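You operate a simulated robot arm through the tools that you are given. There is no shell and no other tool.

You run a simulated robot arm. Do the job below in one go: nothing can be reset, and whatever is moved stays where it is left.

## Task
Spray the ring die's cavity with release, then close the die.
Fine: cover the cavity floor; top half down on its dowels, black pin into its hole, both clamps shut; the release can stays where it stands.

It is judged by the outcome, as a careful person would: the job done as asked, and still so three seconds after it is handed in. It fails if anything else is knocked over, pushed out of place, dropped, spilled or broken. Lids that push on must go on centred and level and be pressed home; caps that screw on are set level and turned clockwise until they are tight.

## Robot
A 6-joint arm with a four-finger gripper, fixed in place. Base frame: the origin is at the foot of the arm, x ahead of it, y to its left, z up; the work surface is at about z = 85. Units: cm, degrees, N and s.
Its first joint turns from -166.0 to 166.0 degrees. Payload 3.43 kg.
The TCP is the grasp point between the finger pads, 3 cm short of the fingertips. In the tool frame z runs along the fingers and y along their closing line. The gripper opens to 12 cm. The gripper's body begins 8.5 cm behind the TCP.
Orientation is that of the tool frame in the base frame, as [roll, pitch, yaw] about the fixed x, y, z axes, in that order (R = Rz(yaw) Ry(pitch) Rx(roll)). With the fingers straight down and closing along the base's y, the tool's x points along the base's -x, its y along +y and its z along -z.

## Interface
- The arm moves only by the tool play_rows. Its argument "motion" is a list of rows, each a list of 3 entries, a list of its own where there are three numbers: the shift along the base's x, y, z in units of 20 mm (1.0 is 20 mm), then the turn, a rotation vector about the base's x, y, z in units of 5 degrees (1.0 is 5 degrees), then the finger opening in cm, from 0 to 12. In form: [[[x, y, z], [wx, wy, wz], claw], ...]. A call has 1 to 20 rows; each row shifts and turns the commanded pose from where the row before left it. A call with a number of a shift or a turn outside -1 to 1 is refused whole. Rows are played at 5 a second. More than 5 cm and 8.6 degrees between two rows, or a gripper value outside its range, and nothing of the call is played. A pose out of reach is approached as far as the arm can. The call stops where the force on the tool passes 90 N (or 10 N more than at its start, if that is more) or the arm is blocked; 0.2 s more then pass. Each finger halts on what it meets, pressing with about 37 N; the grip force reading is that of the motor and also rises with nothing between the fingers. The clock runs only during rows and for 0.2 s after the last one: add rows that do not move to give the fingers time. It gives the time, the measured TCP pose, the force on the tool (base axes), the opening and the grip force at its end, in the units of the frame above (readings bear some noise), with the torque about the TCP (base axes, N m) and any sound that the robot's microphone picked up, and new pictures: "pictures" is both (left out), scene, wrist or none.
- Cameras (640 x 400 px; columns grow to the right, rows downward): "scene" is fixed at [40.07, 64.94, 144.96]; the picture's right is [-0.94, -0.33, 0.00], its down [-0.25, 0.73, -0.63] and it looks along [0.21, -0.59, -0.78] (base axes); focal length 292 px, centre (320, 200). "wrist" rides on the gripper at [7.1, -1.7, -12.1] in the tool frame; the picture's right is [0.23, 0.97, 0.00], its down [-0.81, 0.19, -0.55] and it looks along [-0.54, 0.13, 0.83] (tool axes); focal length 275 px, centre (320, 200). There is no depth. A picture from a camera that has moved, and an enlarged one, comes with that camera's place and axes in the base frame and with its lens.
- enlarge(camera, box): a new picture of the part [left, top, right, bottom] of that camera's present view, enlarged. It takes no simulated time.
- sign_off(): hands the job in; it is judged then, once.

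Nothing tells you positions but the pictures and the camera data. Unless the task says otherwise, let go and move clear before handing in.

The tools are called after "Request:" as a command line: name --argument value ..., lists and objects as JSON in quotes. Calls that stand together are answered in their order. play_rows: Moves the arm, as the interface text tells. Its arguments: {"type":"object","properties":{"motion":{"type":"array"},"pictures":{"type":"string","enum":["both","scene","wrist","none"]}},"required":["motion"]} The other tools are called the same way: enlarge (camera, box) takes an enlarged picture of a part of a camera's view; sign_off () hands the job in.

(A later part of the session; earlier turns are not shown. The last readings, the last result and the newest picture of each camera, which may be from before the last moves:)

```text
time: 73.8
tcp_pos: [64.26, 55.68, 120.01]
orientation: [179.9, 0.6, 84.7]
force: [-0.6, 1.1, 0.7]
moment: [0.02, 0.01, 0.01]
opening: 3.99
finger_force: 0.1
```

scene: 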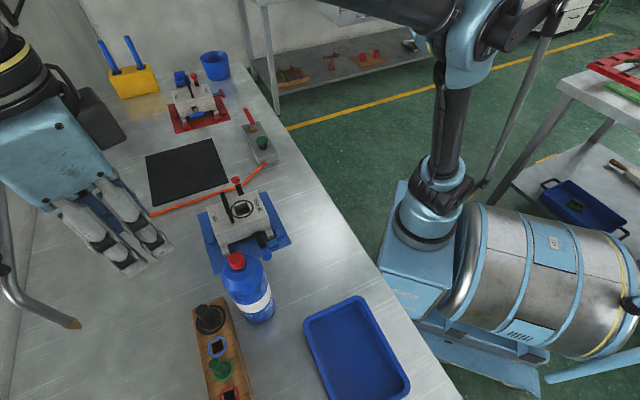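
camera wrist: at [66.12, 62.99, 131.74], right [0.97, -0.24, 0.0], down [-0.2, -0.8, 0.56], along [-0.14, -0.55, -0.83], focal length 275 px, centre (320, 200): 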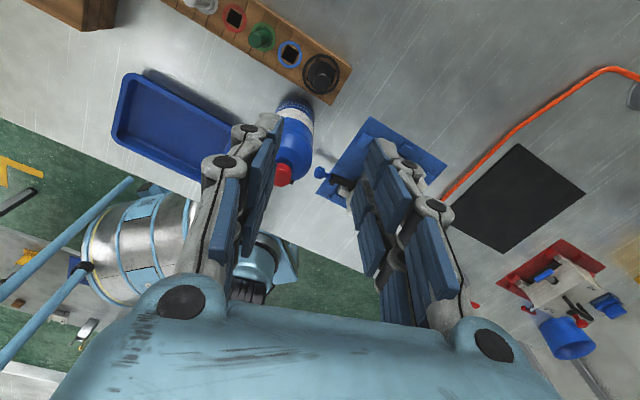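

The command had been clamped, so I turn back 17.7° to reach 67° and descend to about 5 cm above the knob.

Request:
play_rows --motion '[[[0, 0.03, -1], [0, 0, -0.9], 4], [[0, 0.03, -1], [0, 0, -0.9], 4], [[0, 0, -1], [0, 0, -0.9], 4], [[0, 0, -1], [0, 0, -0.84], 4], [[0, 0, -1], [0, 0, 0], 4], [[0, 0, -1], [0, 0, 0], 4], [[0, 0, -1], [0, 0, 0], 4], [[0, 0, -1], [0, 0, 0], 4], [[0, 0, -0.8], [0, 0, 0], 4], [[0, 0, 0], [0, 0, 0], 4]]'

Request:
enlarge --camera "wrist" --box '[220, 40, 420, 220]'

Request:
enlarge --camera "scene" --box '[160, 240, 260, 350]'

```text
time: 76.0
tcp_pos: [64.27, 55.97, 102.11]
orientation: [179.9, 0.8, 67.0]
force: [-0.2, -0.7, 0.1]
moment: [-0.02, 0.01, -0.01]
opening: 4.0
finger_force: 0.1
camera wrist: at [65.54, 63.21, 114.09], right [0.99, -0.17, 0.0], down [-0.14, -0.81, 0.56], along [-0.1, -0.56, -0.83], focal length 275 px, centre (320, 200)
```

scene: 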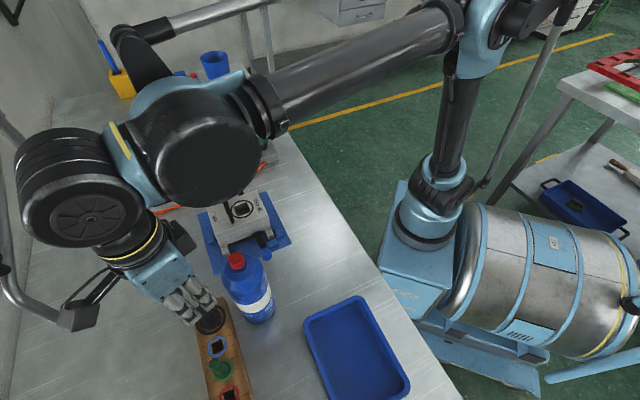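
wrist: 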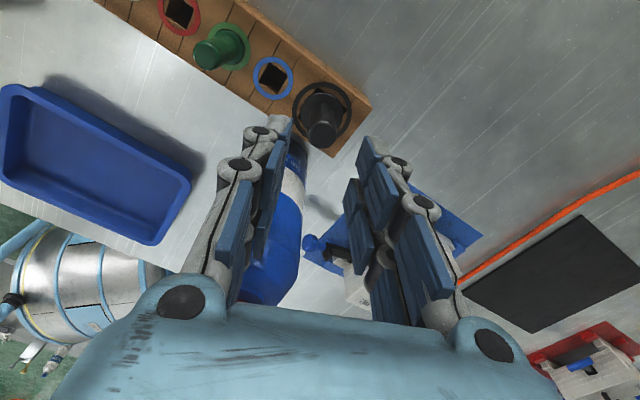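

```text
2.22 times, centred on (320, 130) of wrist
camera zoom: at [65.54, 63.21, 114.09], right [0.99, -0.17, 0.0], down [-0.14, -0.81, 0.56], along [-0.1, -0.56, -0.83], focal length 612 px, centre (320, 356)
```

zoom: 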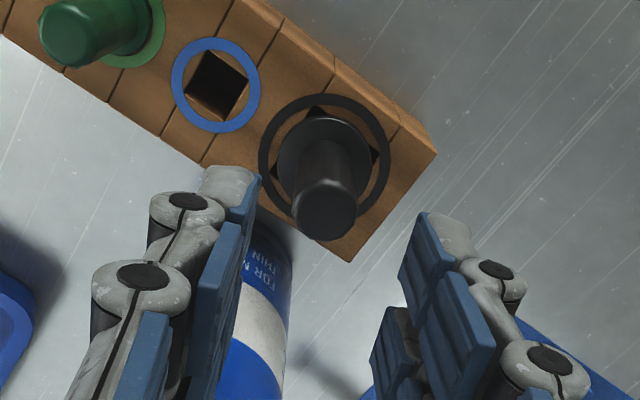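

```text
3.64 times, centred on (210, 295) of scene
camera zoom: at [40.07, 64.94, 144.96], right [-0.94, -0.33, 0.0], down [-0.25, 0.73, -0.63], along [0.21, -0.59, -0.78], focal length 1061 px, centre (720, -146)
```

zoom: 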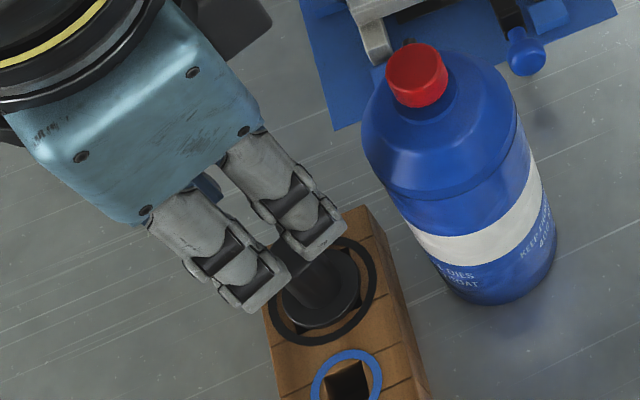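

The pin is centred to within 2 mm. I'll correct slightly and lower to straddle the knob's upper part.

Request:
play_rows --motion '[[[0.07, -0.03, -0.8], [0, 0, 0], 4], [[0, 0, -1], [0, 0, 0], 4], [[0, 0, -1], [0, 0, 0], 4], [[0, 0, -0.5], [0, 0, 0], 4], [[0, 0, -0.35], [0, 0, 0], 4], [[0, 0, 0], [0, 0, 0], 4]]' --pictures "wrist"

Request:
enlarge --camera "wrist" --box '[220, 60, 420, 240]'

Request:
enlarge --camera "scene" --box '[170, 260, 250, 350]'

```text
time: 77.4
tcp_pos: [64.29, 55.85, 94.97]
orientation: [-179.9, 0.7, 67.0]
force: [-0.5, 0.3, -0.3]
moment: [-0.01, 0.01, 0.03]
opening: 3.98
finger_force: 0.0
camera wrist: at [65.67, 63.13, 106.85], right [0.99, -0.17, 0.0], down [-0.14, -0.81, 0.56], along [-0.1, -0.56, -0.83], focal length 275 px, centre (320, 200)
```

wrist: 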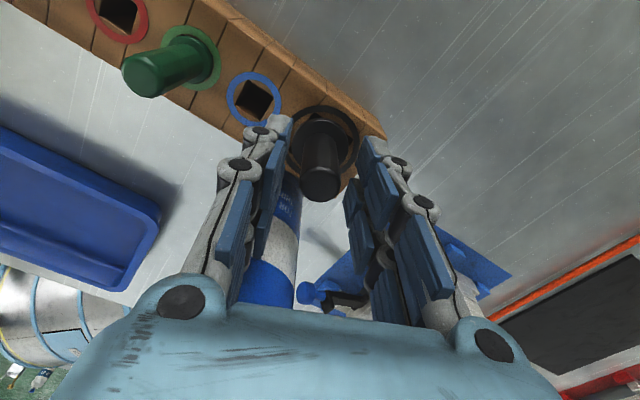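

```text
2.22 times, centred on (320, 150) of wrist
camera zoom: at [65.67, 63.13, 106.85], right [0.99, -0.17, 0.0], down [-0.14, -0.81, 0.56], along [-0.1, -0.56, -0.83], focal length 612 px, centre (320, 311)
```

zoom: 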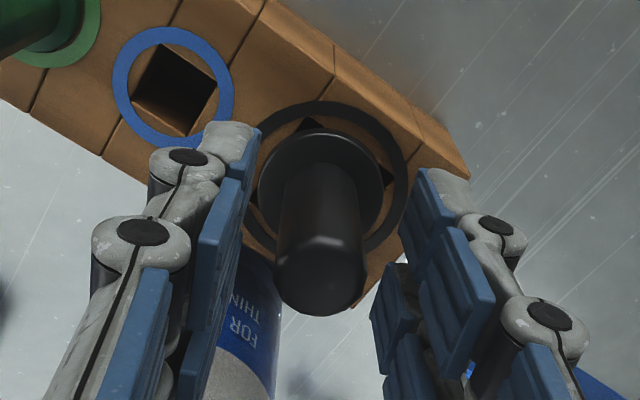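

```text
4.44 times, centred on (210, 305) of scene
camera zoom: at [40.07, 64.94, 144.96], right [-0.94, -0.33, 0.0], down [-0.25, 0.73, -0.63], along [0.21, -0.59, -0.78], focal length 1297 px, centre (809, -267)
```

zoom: 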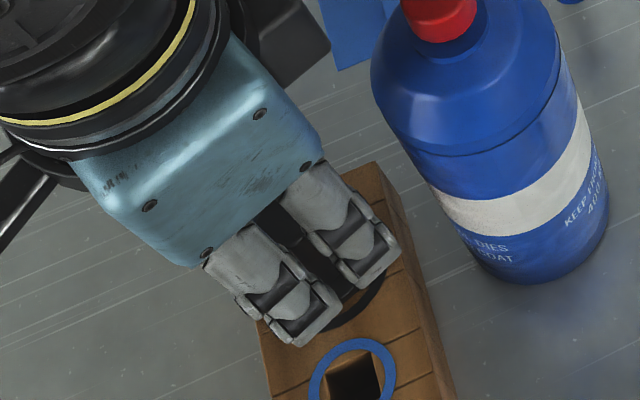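

The knob sits centred between the pads. I'll close on it and lift a little.

Request:
play_rows --motion '[[[0, 0, 0], [0, 0, 0], 2.5], [[0, 0, 0], [0, 0, 0], 1], [[0, 0, 0], [0, 0, 0], 0], [[0, 0, 0], [0, 0, 0], 0], [[0, 0, 0.3], [0, 0, 0], 0], [[0, 0, 0.5], [0, 0, 0], 0], [[0, 0, 0], [0, 0, 0], 0]]' --pictures "wrist"

Request:
enlarge --camera "wrist" --box '[220, 60, 420, 240]'

Request:
enlarge --camera "scene" --box '[170, 260, 250, 350]'

```text
time: 79.0
tcp_pos: [64.33, 55.88, 96.57]
orientation: [-179.9, 0.8, 67.0]
force: [-0.5, -0.2, -0.8]
moment: [0.0, 0.04, -0.02]
opening: 1.88
finger_force: 37.1
camera wrist: at [65.65, 63.18, 108.44], right [0.99, -0.17, 0.0], down [-0.14, -0.81, 0.56], along [-0.1, -0.56, -0.83], focal length 275 px, centre (320, 200)
```

wrist: 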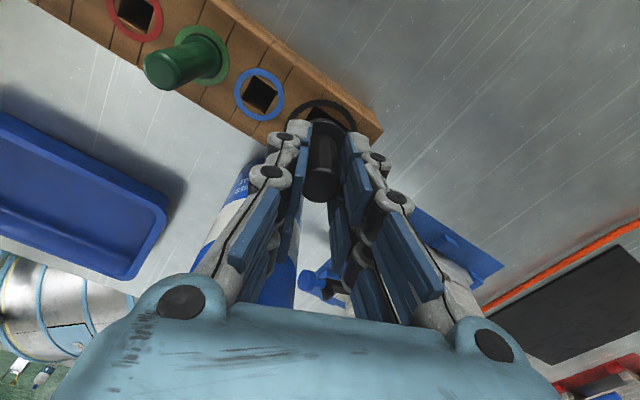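

```text
2.22 times, centred on (320, 150) of wrist
camera zoom: at [65.65, 63.18, 108.44], right [0.99, -0.17, 0.0], down [-0.14, -0.81, 0.56], along [-0.1, -0.56, -0.83], focal length 612 px, centre (320, 311)
```

zoom: 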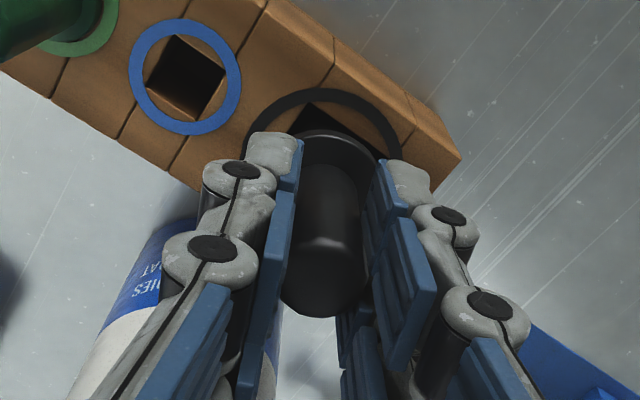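

```text
4.44 times, centred on (210, 305) of scene
camera zoom: at [40.07, 64.94, 144.96], right [-0.94, -0.33, 0.0], down [-0.25, 0.73, -0.63], along [0.21, -0.59, -0.78], focal length 1297 px, centre (809, -267)
```

zoom: 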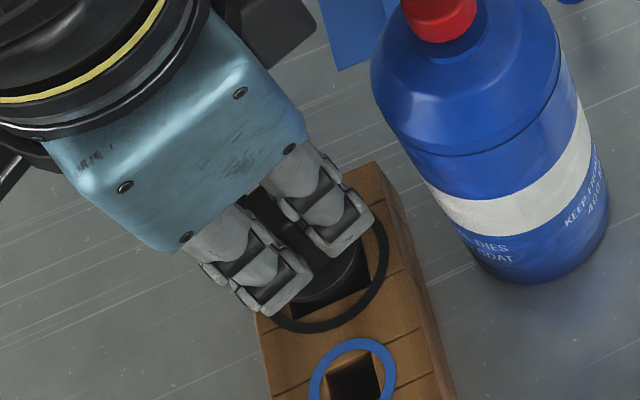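

The pin is gripped (1.88 cm) and rising from the rack. I'll lift straight up and look at its shaft.

Request:
play_rows --motion '[[[0, 0, 0.6], [0, 0, 0], 0], [[0, 0, 0.8], [0, 0, 0], 0], [[0, 0, 1], [0, 0, 0], 0], [[0, 0, 1], [0, 0, 0], 0], [[0, 0, 1], [0, 0, 0], 0], [[0, 0, 1], [0, 0, 0], 0], [[0, 0, 1], [0, 0, 0], 0], [[0, 0, 1], [0, 0, 0], 0], [[0, 0, 1], [0, 0, 0], 0], [[0, 0, 1], [0, 0, 0], 0], [[0, 0, 0], [0, 0, 0], 0]]'

Request:
enlarge --camera "scene" --box '[90, 190, 210, 310]'

Request:
enlarge --camera "wrist" --box '[270, 80, 380, 200]'

```text
time: 81.4
tcp_pos: [64.39, 55.92, 115.48]
orientation: [179.9, 0.7, 67.0]
force: [0.3, -0.2, -0.4]
moment: [-0.01, 0.01, 0.0]
opening: 1.88
finger_force: 36.7
camera wrist: at [65.72, 63.19, 127.28], right [0.99, -0.17, 0.0], down [-0.14, -0.81, 0.56], along [-0.1, -0.56, -0.83], focal length 275 px, centre (320, 200)
```

scene: 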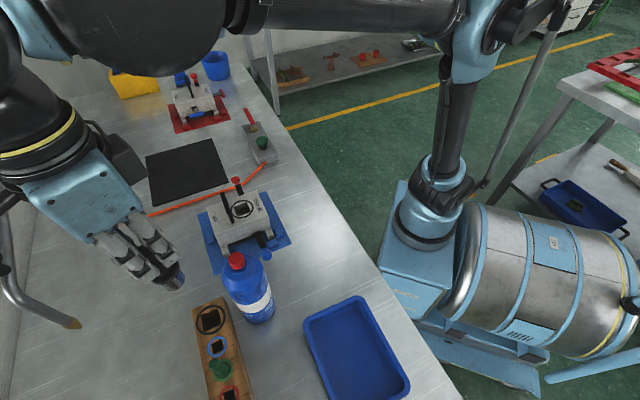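
wrist: 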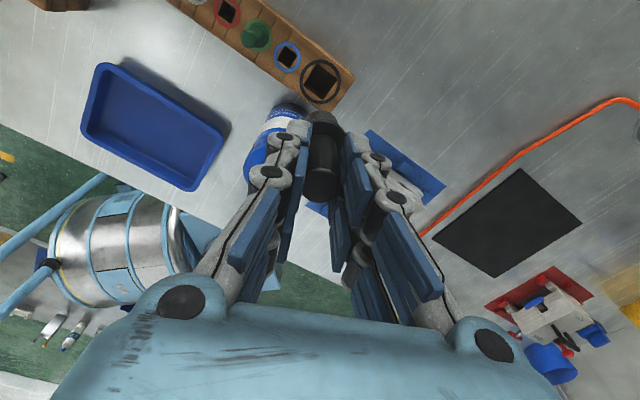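

```text
3.33 times, centred on (150, 250) of scene
camera zoom: at [40.07, 64.94, 144.96], right [-0.94, -0.33, 0.0], down [-0.25, 0.73, -0.63], along [0.21, -0.59, -0.78], focal length 973 px, centre (887, 33)
```

zoom: 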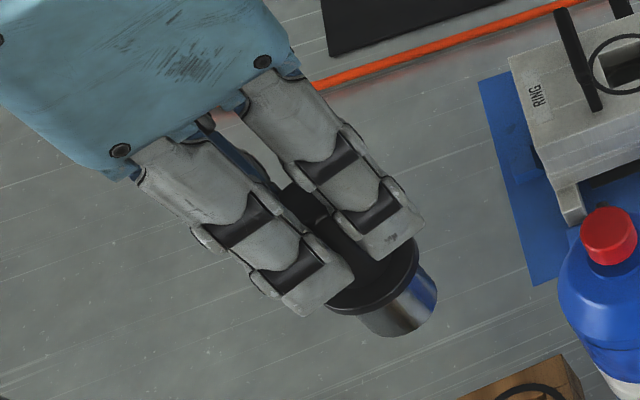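

```text
3.33 times, centred on (325, 140) of wrist
camera zoom: at [65.72, 63.19, 127.28], right [0.99, -0.17, 0.0], down [-0.14, -0.81, 0.56], along [-0.1, -0.56, -0.83], focal length 918 px, centre (303, 400)
```

zoom: 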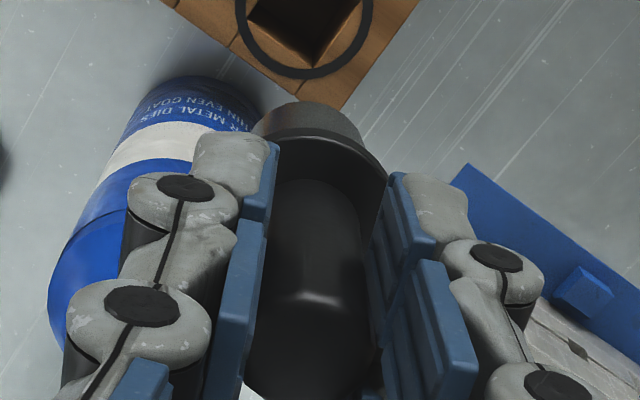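

The shaft is a round cylinder, so rotation is free. I'll carry the pin over to the die and turn the wrist to yaw −135° so the fingers clear the handle.

Request:
play_rows --motion '[[[0.1325, -0.575, 0], [0, 0, 1], 0], [[0.1325, -0.575, 0], [0, 0, 1], 0], [[0.1325, -0.575, 0], [0, 0, 1], 0], [[0.1325, -0.575, 0], [0, 0, 1], 0], [[0.1325, -0.575, 0], [0, 0, 1], 0], [[0.1325, -0.575, 0], [0, 0, 1], 0], [[0.1325, -0.575, 0], [0, 0, 1], 0], [[0.1325, -0.575, 0], [0, 0, 1], 0], [[0.1325, -0.575, 0], [0, 0, 1], 0], [[0.1325, -0.575, 0], [0, 0, 1], 0], [[0.1325, -0.575, 0], [0, 0, 1], 0], [[0.1325, -0.575, 0], [0, 0, 1], 0], [[0.1325, -0.575, 0], [0, 0, 1], 0], [[0.1325, -0.575, 0], [0, 0, 1], 0], [[0.1325, -0.575, 0], [0, 0, 1], 0], [[0.1325, -0.575, 0], [0, 0, 1], 0], [[0.1325, -0.575, 0], [0, 0, 1], 0], [[0.1325, -0.575, 0], [0, 0, 1], 0], [[0.1325, -0.575, 0], [0, 0, 1], 0], [[0.1325, -0.575, 0], [0, 0, 1], 0]]' --pictures "none"

Request:
play_rows --motion '[[[0, 0, 0], [0, 0, 1], 0], [[0, 0, 0], [0, 0, 1], 0], [[0, 0, 0], [0, 0, 1], 0], [[0, 0, 0], [0, 0, 1], 0], [[0, 0, 0], [0, 0, 1], 0], [[0, 0, 0], [0, 0, 1], 0], [[0, 0, 0], [0, 0, 1], 0], [[0, 0, 0], [0, 0, 1], 0], [[0, 0, 0], [0, 0, 1], 0], [[0, 0, 0], [0, 0, 1], 0], [[0, 0, 0], [0, 0, 1], 0], [[0, 0, 0], [0, 0, 0.6], 0], [[0, 0, 0], [0, 0, 0], 0]]'

Request:
enlarge --camera "wrist" --box '[200, 0, 440, 200]'

Request:
enlarge --camera "scene" --box '[170, 100, 290, 250]'

```text
time: 85.6
tcp_pos: [69.89, 32.81, 115.45]
orientation: [179.9, 0.8, 167.0]
force: [1.0, -0.1, -0.6]
moment: [-0.01, 0.02, -0.04]
opening: 1.87
finger_force: 36.9
```

```text
time: 88.4
tcp_pos: [69.74, 32.83, 115.44]
orientation: [179.9, 0.7, -134.9]
force: [0.3, -0.8, 0.0]
moment: [-0.02, -0.02, -0.02]
opening: 1.86
finger_force: 37.0
camera wrist: at [65.89, 26.4, 127.28], right [-0.85, 0.52, 0.0], down [0.43, 0.7, 0.56], along [0.3, 0.48, -0.83], focal length 275 px, centre (320, 200)
```

scene: 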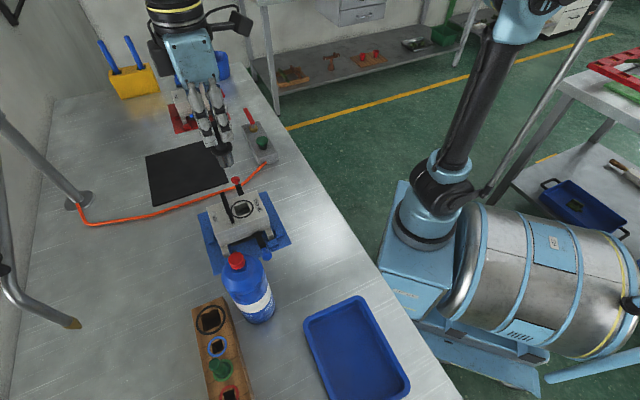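
wrist: 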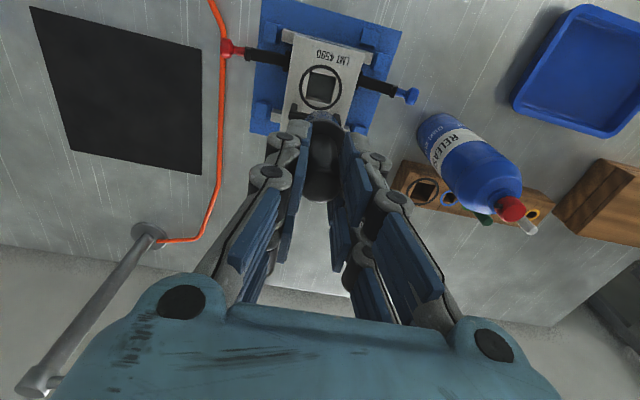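

```text
2.00 times, centred on (320, 100) of wrist
camera zoom: at [65.89, 26.4, 127.28], right [-0.85, 0.52, 0.0], down [0.43, 0.7, 0.56], along [0.3, 0.48, -0.83], focal length 551 px, centre (320, 400)
```

zoom: 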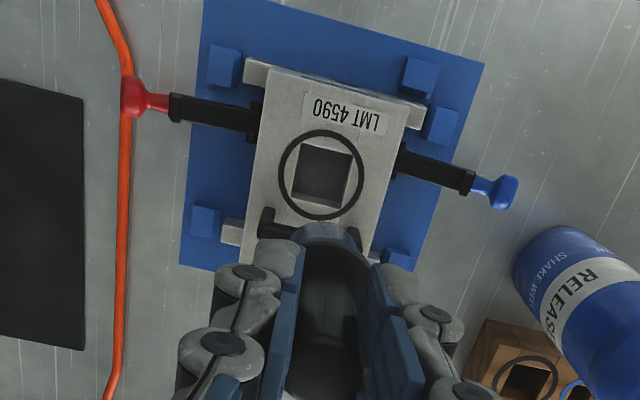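

```text
2.67 times, centred on (230, 175) of scene
camera zoom: at [40.07, 64.94, 144.96], right [-0.94, -0.33, 0.0], down [-0.25, 0.73, -0.63], along [0.21, -0.59, -0.78], focal length 778 px, centre (560, 267)
```

zoom: 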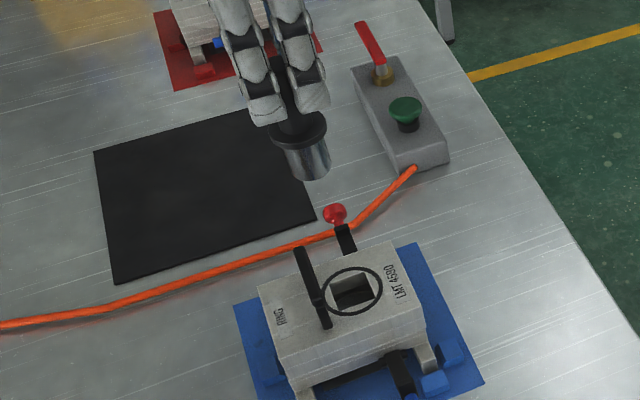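

The shaft is about 2 cm long and the hole centre is near (69.8, 32.8). I'll lower to about 2–3 cm above the hole and check alignment in both views.

Request:
play_rows --motion '[[[0, 0, -1], [0, 0, 0], 0], [[0, 0, -1], [0, 0, 0], 0], [[0, 0, -1], [0, 0, 0], 0], [[0, 0, -1], [0, 0, 0], 0], [[0, 0, -1], [0, 0, 0], 0], [[0, 0, -1], [0, 0, 0], 0], [[0, 0, -0.5], [0, 0, 0], 0], [[0, 0, 0], [0, 0, 0], 0]]'

Request:
enlarge --camera "wrist" --box '[250, 40, 390, 160]'

Request:
enlarge --camera "scene" --box '[200, 160, 290, 260]'

```text
time: 90.2
tcp_pos: [69.69, 32.86, 102.39]
orientation: [180.0, 0.7, -135.0]
force: [-0.2, 0.1, 0.2]
moment: [0.0, 0.02, -0.01]
opening: 1.88
finger_force: 36.8
camera wrist: at [65.84, 26.44, 114.24], right [-0.85, 0.53, 0.0], down [0.43, 0.7, 0.56], along [0.3, 0.48, -0.83], focal length 275 px, centre (320, 200)
```

scene: 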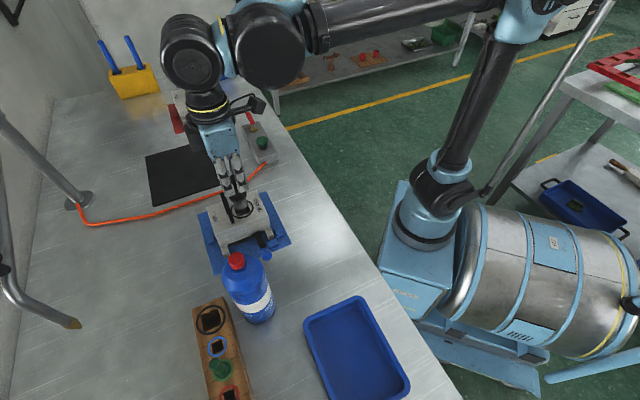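
wrist: 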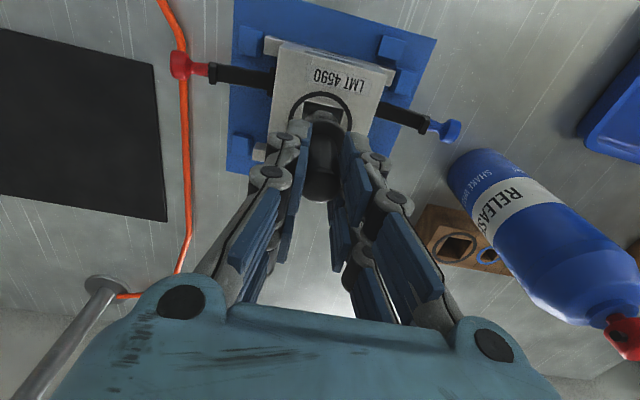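

```text
3.33 times, centred on (320, 100) of wrist
camera zoom: at [65.84, 26.44, 114.24], right [-0.85, 0.53, 0.0], down [0.43, 0.7, 0.56], along [0.3, 0.48, -0.83], focal length 918 px, centre (320, 533)
```

zoom: 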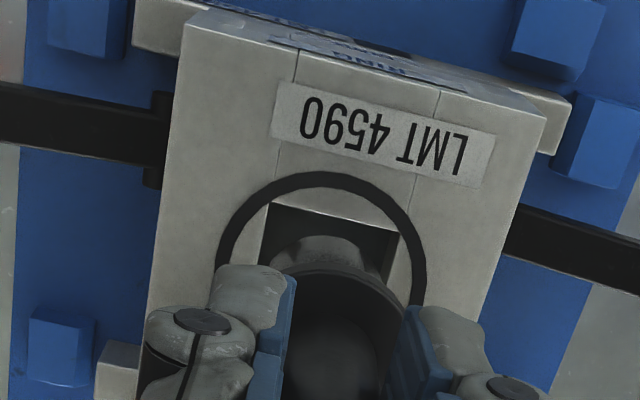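

```text
4.00 times, centred on (245, 210) of scene
camera zoom: at [40.07, 64.94, 144.96], right [-0.94, -0.33, 0.0], down [-0.25, 0.73, -0.63], along [0.21, -0.59, -0.78], focal length 1167 px, centre (620, 160)
```

zoom: 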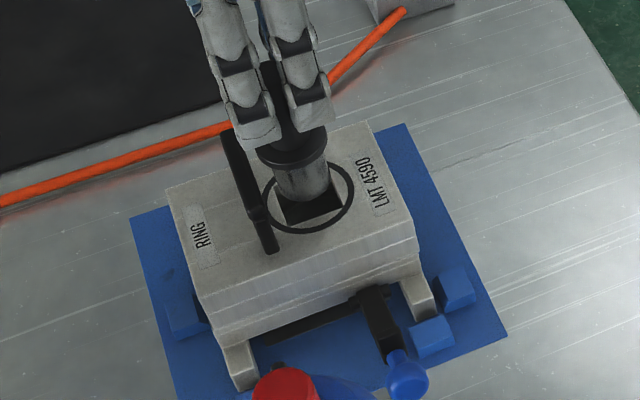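

Alignment looks close. I'll zoom in tighter in both views to measure the last millimetre or two.

Request:
enlarge --camera "wrist" --box '[285, 80, 355, 140]'

Request:
enlarge --camera "scene" --box '[225, 185, 265, 225]'

```text
6.67 times, centred on (320, 110) of wrist
camera zoom: at [65.84, 26.44, 114.24], right [-0.85, 0.53, 0.0], down [0.43, 0.7, 0.56], along [0.3, 0.48, -0.83], focal length 1835 px, centre (320, 800)
```

zoom: 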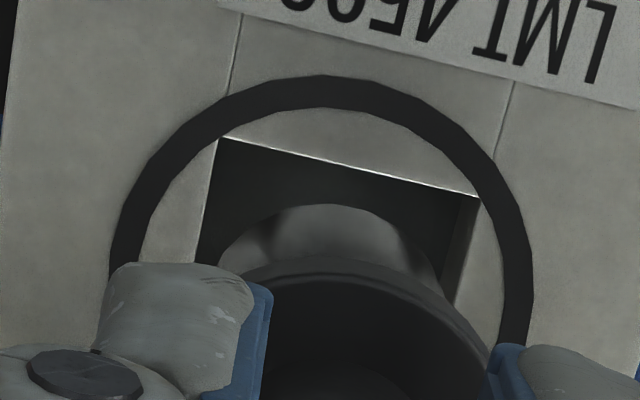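

```text
10.00 times, centred on (245, 205) of scene
camera zoom: at [40.07, 64.94, 144.96], right [-0.94, -0.33, 0.0], down [-0.25, 0.73, -0.63], along [0.21, -0.59, -0.78], focal length 2918 px, centre (1070, 150)
```

zoom: 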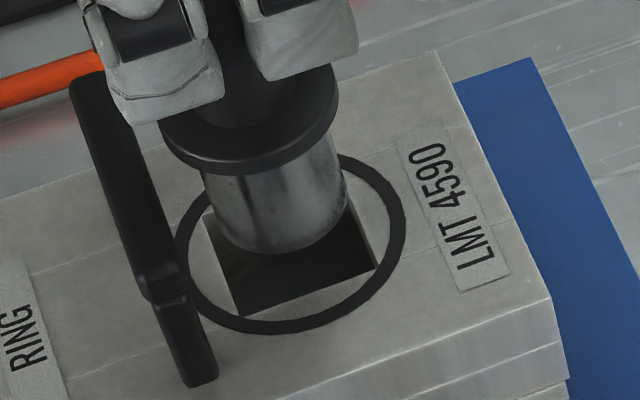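

The pin needs about 1 mm in +x and −y. I'll apply that and lower to just above the hole, then re-check.

Request:
play_rows --motion '[[[0.045, -0.06, 0], [0, 0, 0], 0], [[0, 0, -0.2], [0, 0, 0], 0], [[0, 0, -0.15], [0, 0, 0], 0], [[0, 0, 0], [0, 0, 0], 0]]' --pictures "none"

Request:
enlarge --camera "wrist" --box '[285, 80, 355, 140]'

Request:
enlarge --camera "scene" --box '[225, 185, 265, 225]'

```text
time: 91.2
tcp_pos: [69.86, 32.76, 101.8]
orientation: [179.9, 0.7, -135.0]
force: [0.0, 0.1, -0.8]
moment: [-0.02, -0.05, -0.01]
opening: 1.86
finger_force: 37.2
```

```text
6.67 times, centred on (320, 110) of wrist
camera zoom: at [65.93, 26.32, 113.55], right [-0.85, 0.53, 0.0], down [0.43, 0.7, 0.56], along [0.3, 0.48, -0.83], focal length 1835 px, centre (320, 800)
```

zoom: 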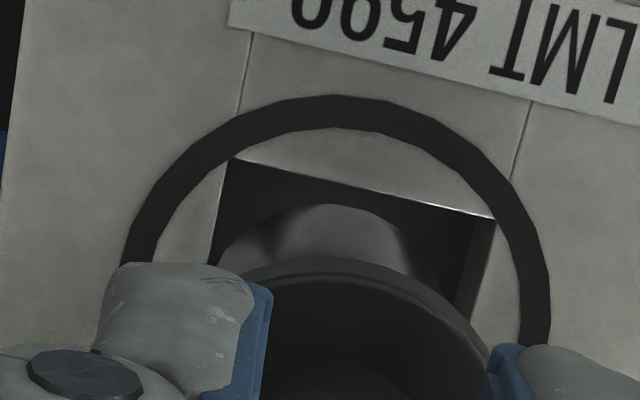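

```text
10.00 times, centred on (245, 205) of scene
camera zoom: at [40.07, 64.94, 144.96], right [-0.94, -0.33, 0.0], down [-0.25, 0.73, -0.63], along [0.21, -0.59, -0.78], focal length 2918 px, centre (1070, 150)
```

zoom: 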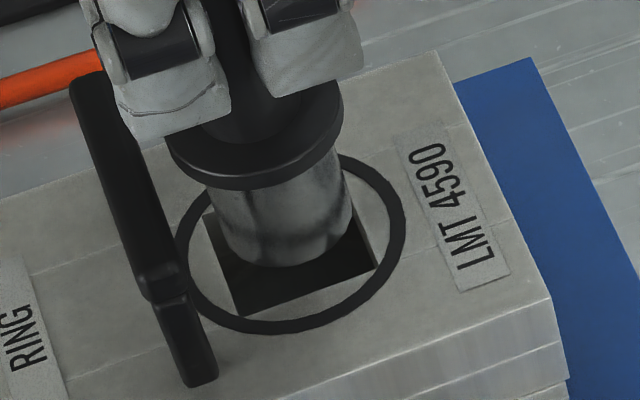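

Both views now show the shaft centred over the hole. I'll lower it in slowly, watching the force.

Request:
play_rows --motion '[[[0, 0, -0.15], [0, 0, 0], 0], [[0, 0, -0.15], [0, 0, 0], 0], [[0, 0, -0.15], [0, 0, 0], 0], [[0, 0, 0], [0, 0, 0], 0]]' --pictures "none"

Request:
enlarge --camera "scene" --box '[225, 185, 265, 225]'

```text
time: 92.2
tcp_pos: [69.79, 32.66, 100.79]
orientation: [179.9, 0.6, -135.0]
force: [-0.5, -0.1, -0.3]
moment: [0.04, 0.01, 0.02]
opening: 1.89
finger_force: 37.1
```

```text
10.00 times, centred on (245, 205) of scene
camera zoom: at [40.07, 64.94, 144.96], right [-0.94, -0.33, 0.0], down [-0.25, 0.73, -0.63], along [0.21, -0.59, -0.78], focal length 2918 px, centre (1070, 150)
```

zoom: 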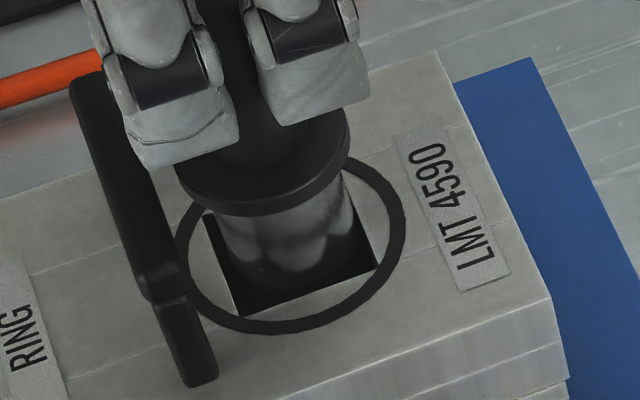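

The shaft is entering the hole freely. Continuing down.

Request:
play_rows --motion '[[[0, 0, -0.15], [0, 0, 0], 0], [[0, 0, -0.15], [0, 0, 0], 0], [[0, 0, -0.15], [0, 0, 0], 0], [[0, 0, 0], [0, 0, 0], 0]]' --pictures "none"

Request:
enlarge --camera "scene" --box '[225, 185, 265, 225]'

```text
time: 93.2
tcp_pos: [69.87, 32.74, 99.87]
orientation: [179.9, 0.7, -135.0]
force: [-0.7, -0.5, -0.8]
moment: [-0.02, 0.05, 0.02]
opening: 1.88
finger_force: 36.9
```

```text
10.00 times, centred on (245, 205) of scene
camera zoom: at [40.07, 64.94, 144.96], right [-0.94, -0.33, 0.0], down [-0.25, 0.73, -0.63], along [0.21, -0.59, -0.78], focal length 2918 px, centre (1070, 150)
```

zoom: 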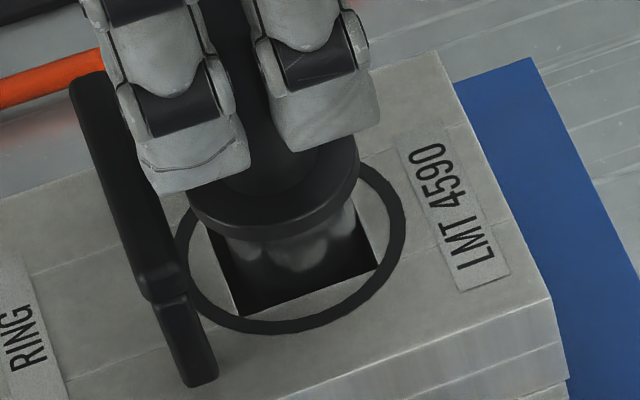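

Still free. Lowering further toward the collar's seat.

Request:
play_rows --motion '[[[0, 0, -0.15], [0, 0, 0], 0], [[0, 0, -0.15], [0, 0, 0], 0], [[0, 0, -0.15], [0, 0, 0], 0], [[0, 0, 0], [0, 0, 0], 0]]' --pictures "none"

Request:
enlarge --camera "scene" --box '[225, 185, 265, 225]'

```text
time: 94.2
tcp_pos: [69.83, 32.79, 98.94]
orientation: [179.9, 0.8, -135.0]
force: [1.5, 1.1, -1.1]
moment: [0.06, -0.06, 0.04]
opening: 1.84
finger_force: 37.2
```

```text
10.00 times, centred on (245, 205) of scene
camera zoom: at [40.07, 64.94, 144.96], right [-0.94, -0.33, 0.0], down [-0.25, 0.73, -0.63], along [0.21, -0.59, -0.78], focal length 2918 px, centre (1070, 150)
```

zoom: 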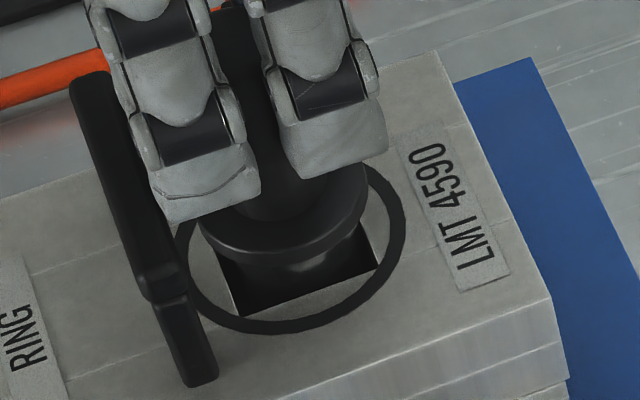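

A slight sideways push (+x, +y) shows light wall contact, so I shift half a millimetre that way and continue down.

Request:
play_rows --motion '[[[0.02, 0.02, -0.1], [0, 0, 0], 0], [[0, 0, -0.1], [0, 0, 0], 0], [[0, 0, -0.1], [0, 0, 0], 0], [[0, 0, 0], [0, 0, 0], 0]]' --pictures "none"

Request:
enlarge --camera "scene" --box '[225, 185, 265, 225]'

```text
time: 95.2
tcp_pos: [69.8, 32.85, 98.52]
orientation: [179.9, 0.7, -134.9]
force: [-1.2, 1.4, -0.1]
moment: [0.02, 0.07, -0.01]
opening: 1.88
finger_force: 36.6
```

```text
10.00 times, centred on (245, 205) of scene
camera zoom: at [40.07, 64.94, 144.96], right [-0.94, -0.33, 0.0], down [-0.25, 0.73, -0.63], along [0.21, -0.59, -0.78], focal length 2918 px, centre (1070, 150)
```

zoom: 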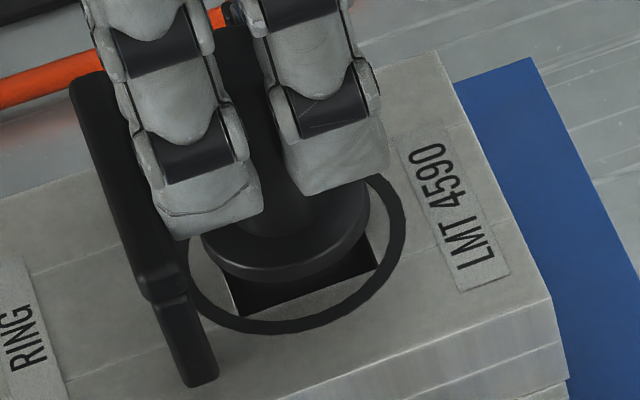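

Still going in without resistance. A few more millimetres.

Request:
play_rows --motion '[[[0, 0, -0.1], [0, 0, 0], 0], [[0, 0, -0.1], [0, 0, 0], 0], [[0, 0, 0], [0, 0, 0], 0]]' --pictures "none"

Request:
enlarge --camera "scene" --box '[225, 185, 265, 225]'

```text
time: 96.0
tcp_pos: [69.86, 32.86, 97.97]
orientation: [179.9, 0.7, -134.9]
force: [-1.9, 0.7, 0.0]
moment: [0.04, 0.03, -0.01]
opening: 1.83
finger_force: 37.5
```

```text
10.00 times, centred on (245, 205) of scene
camera zoom: at [40.07, 64.94, 144.96], right [-0.94, -0.33, 0.0], down [-0.25, 0.73, -0.63], along [0.21, -0.59, -0.78], focal length 2918 px, centre (1070, 150)
```

zoom: 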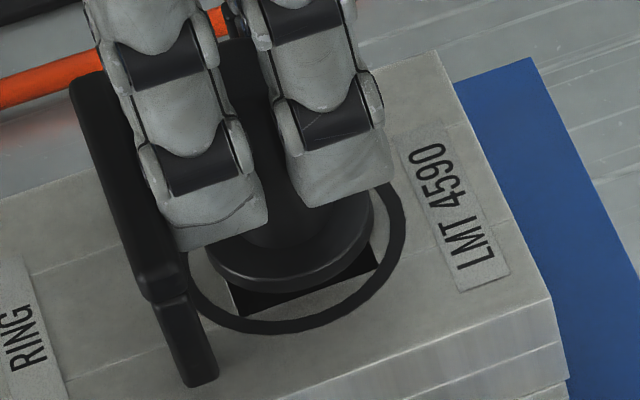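

The collar is nearly down. Two more small steps.

Request:
play_rows --motion '[[[-0.01, 0, -0.08], [0, 0, 0], 0], [[0, 0, -0.08], [0, 0, 0], 0], [[0, 0, 0], [0, 0, 0], 0]]' --pictures "none"

Request:
enlarge --camera "scene" --box '[225, 185, 265, 225]'

```text
time: 96.8
tcp_pos: [69.79, 32.81, 97.68]
orientation: [179.9, 0.7, -135.0]
force: [0.0, 1.9, 8.6]
moment: [-0.05, -0.08, 0.0]
opening: 1.87
finger_force: 37.1
```

```text
10.00 times, centred on (245, 205) of scene
camera zoom: at [40.07, 64.94, 144.96], right [-0.94, -0.33, 0.0], down [-0.25, 0.73, -0.63], along [0.21, -0.59, -0.78], focal length 2918 px, centre (1070, 150)
```

zoom: 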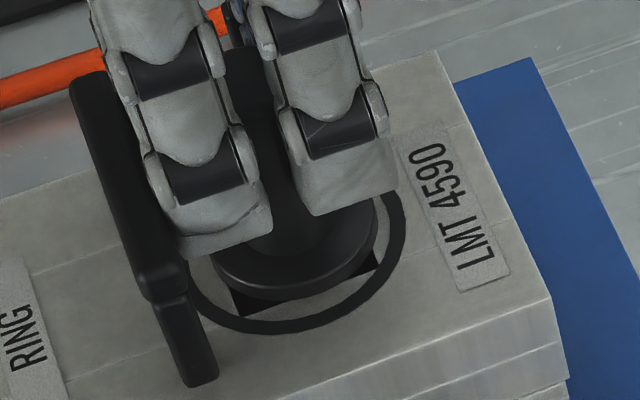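

The collar has seated (8.6 N). I'll ease off, open, and rise straight up.

Request:
play_rows --motion '[[[0, 0, 0.05], [0, 0, 0], 0], [[0, 0, 0], [0, 0, 0], 2.5], [[0, 0, 0], [0, 0, 0], 4], [[0, 0, 0], [0, 0, 0], 4], [[0, 0, 0.4], [0, 0, 0], 4], [[0, 0, 0.8], [0, 0, 0], 4], [[0, 0, 1], [0, 0, 0], 4], [[0, 0, 1], [0, 0, 0], 4], [[0, 0, 1], [0, 0, 0], 4], [[0, 0, 1], [0, 0, 0], 4], [[0, 0, 1], [0, 0, 0], 4], [[0, 0, 1], [0, 0, 0], 4], [[0, 0, 1], [0, 0, 0], 4], [[0, 0, 1], [0, 0, 0], 4], [[0, 0, 0], [0, 0, 0], 4]]'

Request:
enlarge --camera "scene" --box '[205, 165, 285, 255]'

Request:
enlarge --camera "wrist" --box '[200, 0, 440, 150]'

```text
time: 100.0
tcp_pos: [69.88, 32.79, 116.19]
orientation: [180.0, 0.7, -135.0]
force: [0.5, -0.5, -0.2]
moment: [-0.01, -0.02, -0.02]
opening: 4.01
finger_force: 0.0
camera wrist: at [65.96, 26.4, 128.03], right [-0.85, 0.53, 0.0], down [0.43, 0.7, 0.56], along [0.3, 0.48, -0.83], focal length 275 px, centre (320, 200)
```

scene: 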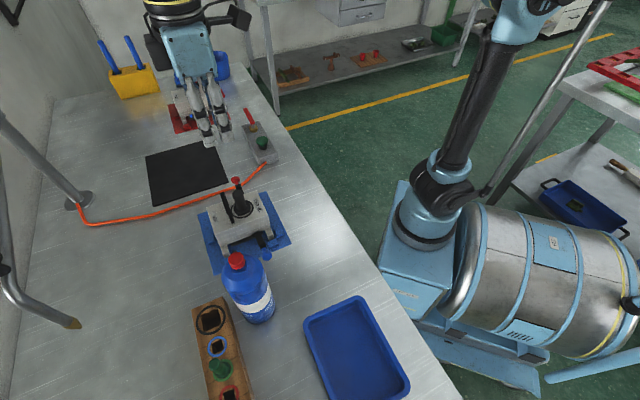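
wrist: 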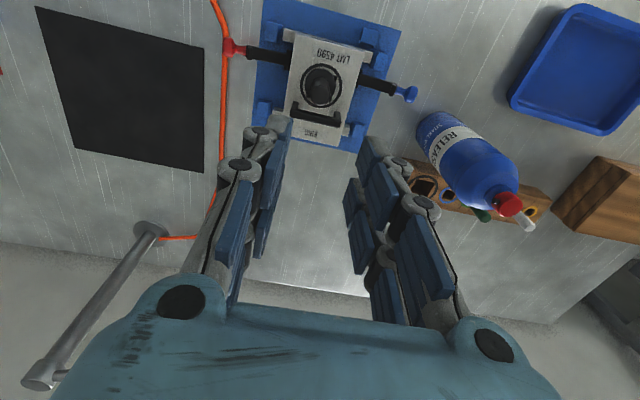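

```text
4.44 times, centred on (245, 210) of scene
camera zoom: at [40.07, 64.94, 144.96], right [-0.94, -0.33, 0.0], down [-0.25, 0.73, -0.63], along [0.21, -0.59, -0.78], focal length 1297 px, centre (653, 156)
```

zoom: 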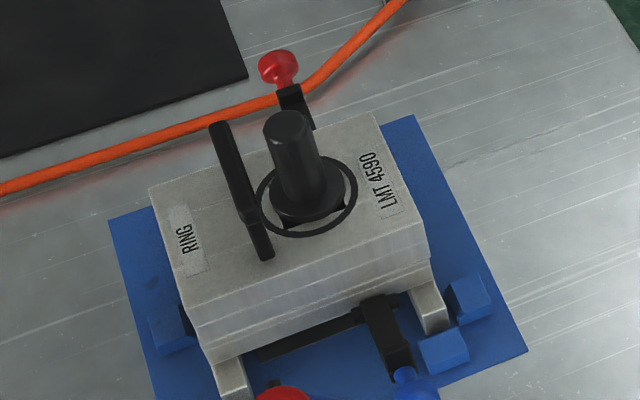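

```text
2.67 times, centred on (320, 75) of wrist
camera zoom: at [65.96, 26.4, 128.03], right [-0.85, 0.53, 0.0], down [0.43, 0.7, 0.56], along [0.3, 0.48, -0.83], focal length 734 px, centre (320, 533)
```

zoom: 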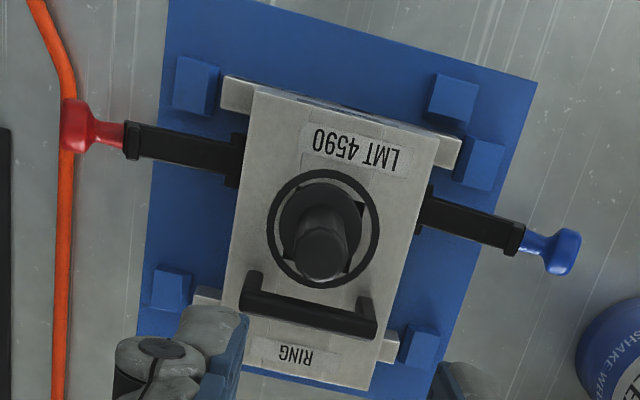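

The pin is fully in. Now the clamps: both levers lie outward with knobs about 12 cm from the die centre at z≈90. I'll study how the closed elbow die's clamps look as a reference and zoom on these levers.

Request:
enlarge --camera "scene" --box '[165, 60, 235, 135]'

Request:
enlarge --camera "scene" --box '[240, 220, 290, 265]'

Request:
enlarge --camera "scene" --box '[225, 170, 265, 210]'

Request:
enlarge --camera "wrist" --box '[210, 20, 310, 80]'

Request:
enlarge --camera "wrist" --box '[340, 50, 440, 120]'

```text
5.33 times, centred on (200, 98) of scene
camera zoom: at [40.07, 64.94, 144.96], right [-0.94, -0.33, 0.0], down [-0.25, 0.73, -0.63], along [0.21, -0.59, -0.78], focal length 1556 px, centre (960, 747)
```

zoom: 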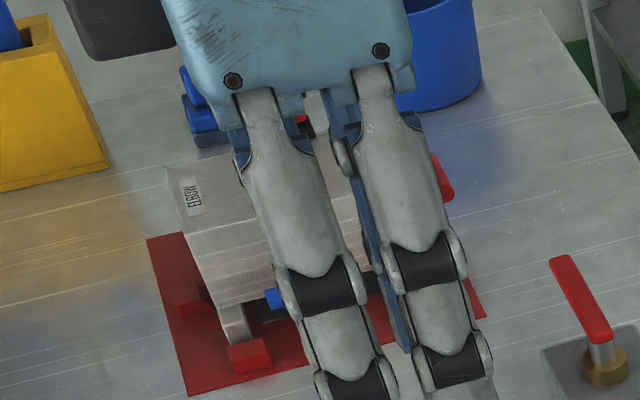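

```text
8.89 times, centred on (265, 242) of scene
camera zoom: at [40.07, 64.94, 144.96], right [-0.94, -0.33, 0.0], down [-0.25, 0.73, -0.63], along [0.21, -0.59, -0.78], focal length 2594 px, centre (809, -178)
```

zoom: 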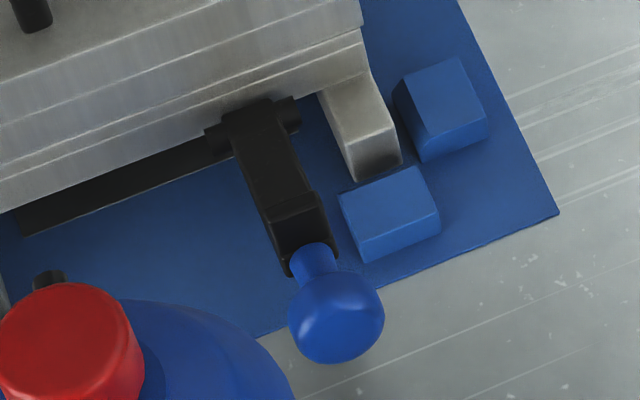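

```text
10.00 times, centred on (245, 190) of scene
camera zoom: at [40.07, 64.94, 144.96], right [-0.94, -0.33, 0.0], down [-0.25, 0.73, -0.63], along [0.21, -0.59, -0.78], focal length 2918 px, centre (1070, 300)
```

zoom: 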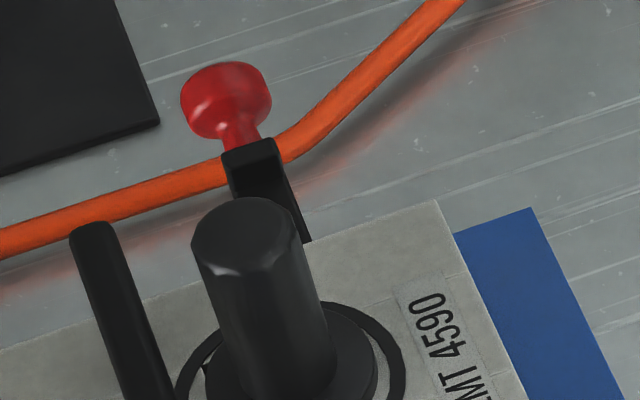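

```text
6.40 times, centred on (260, 50) of wrist
camera zoom: at [65.96, 26.4, 128.03], right [-0.85, 0.53, 0.0], down [0.43, 0.7, 0.56], along [0.3, 0.48, -0.83], focal length 1762 px, centre (704, 1160)
```

zoom: 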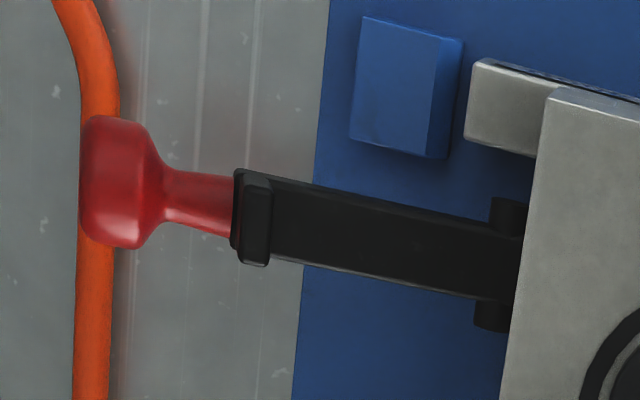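

```text
5.71 times, centred on (390, 85) of wrist
camera zoom: at [65.96, 26.4, 128.03], right [-0.85, 0.53, 0.0], down [0.43, 0.7, 0.56], along [0.3, 0.48, -0.83], focal length 1573 px, centre (-80, 857)
```

zoom: 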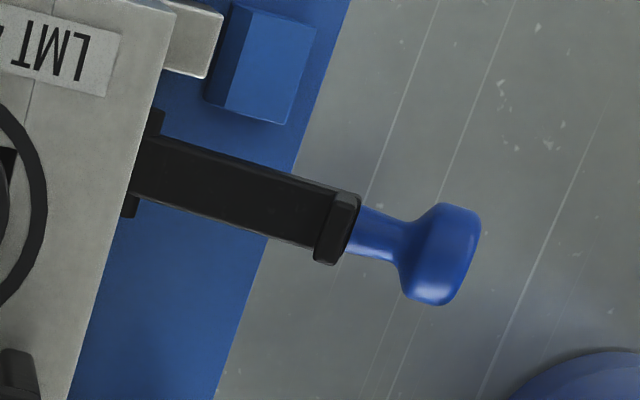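

The clamps are hook levers: hinged at about z 88 and 4.7 cm either side of centre, with the knob 7.3 cm out and resting about 12° up. Swung up to vertical, their lip hooks over the top half. I'll pinch the blue knob with the fingers closing along the hinge axis and carry it round its arc. First I move above it at yaw 135°.

Request:
play_rows --motion '[[[-0.2625, 0.2136, 0], [0, 0, -1], 5], [[-0.2625, 0.2136, 0], [0, 0, -1], 5], [[-0.2625, 0.2136, 0], [0, 0, -1], 5], [[-0.2625, 0.2136, 0], [0, 0, -1], 5], [[-0.2625, 0.2136, 0], [0, 0, -1], 5], [[-0.2625, 0.2136, 0], [0, 0, -1], 5], [[-0.2625, 0.2136, 0], [0, 0, -1], 5], [[-0.2625, 0.2136, 0], [0, 0, -1], 5], [[-0.2625, 0.2136, 0], [0, 0, -1], 5], [[-0.2625, 0.2136, 0], [0, 0, -1], 5], [[-0.2625, 0.2136, 0], [0, 0, -1], 5], [[-0.2625, 0.2136, 0], [0, 0, -1], 5], [[-0.2625, 0.2136, 0], [0, 0, -1], 5], [[-0.2625, 0.2136, 0], [0, 0, -1], 5], [[-0.2625, 0.2136, 0], [0, 0, -1], 5], [[-0.2625, 0.2136, 0], [0, 0, -1], 5], [[-0.2625, 0.2136, 0], [0, 0, -1], 5], [[-0.2625, 0.2136, 0], [0, 0, -1], 5], [[0, 0, 0], [0, 0, 0], 5]]'

Request:
enlarge --camera "wrist" --box '[200, 0, 440, 180]'

```text
time: 104.0
tcp_pos: [60.62, 40.52, 116.2]
orientation: [179.8, 0.7, 135.1]
force: [-0.3, -0.5, 0.6]
moment: [0.02, 0.01, 0.0]
opening: 4.99
finger_force: 0.0
camera wrist: at [54.24, 44.4, 128.05], right [0.53, 0.85, 0.0], down [0.7, -0.43, 0.56], along [0.48, -0.3, -0.83], focal length 275 px, centre (320, 200)
```

scene: 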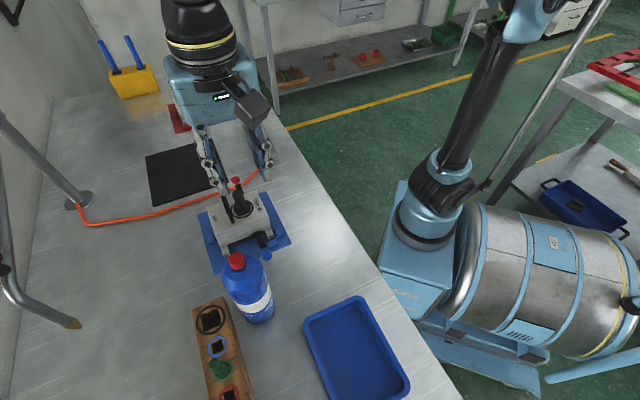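
wrist: 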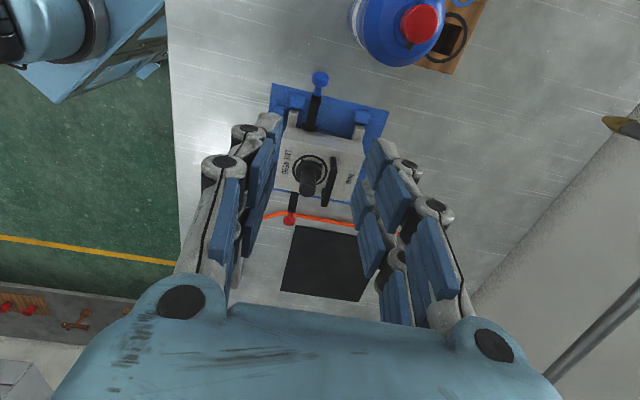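

```text
2.22 times, centred on (320, 90) of wrist
camera zoom: at [54.24, 44.4, 128.05], right [0.53, 0.85, 0.0], down [0.7, -0.43, 0.56], along [0.48, -0.3, -0.83], focal length 612 px, centre (320, 444)
```

zoom: 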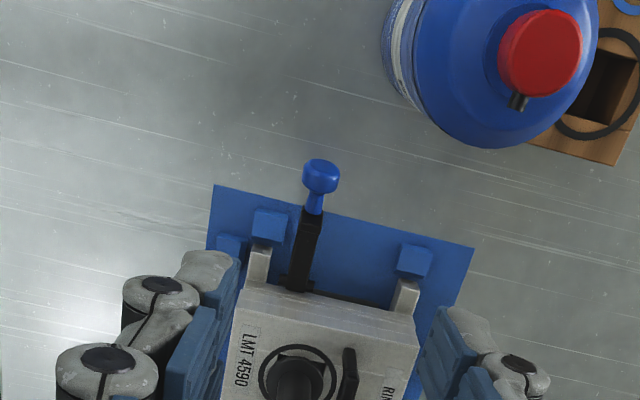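

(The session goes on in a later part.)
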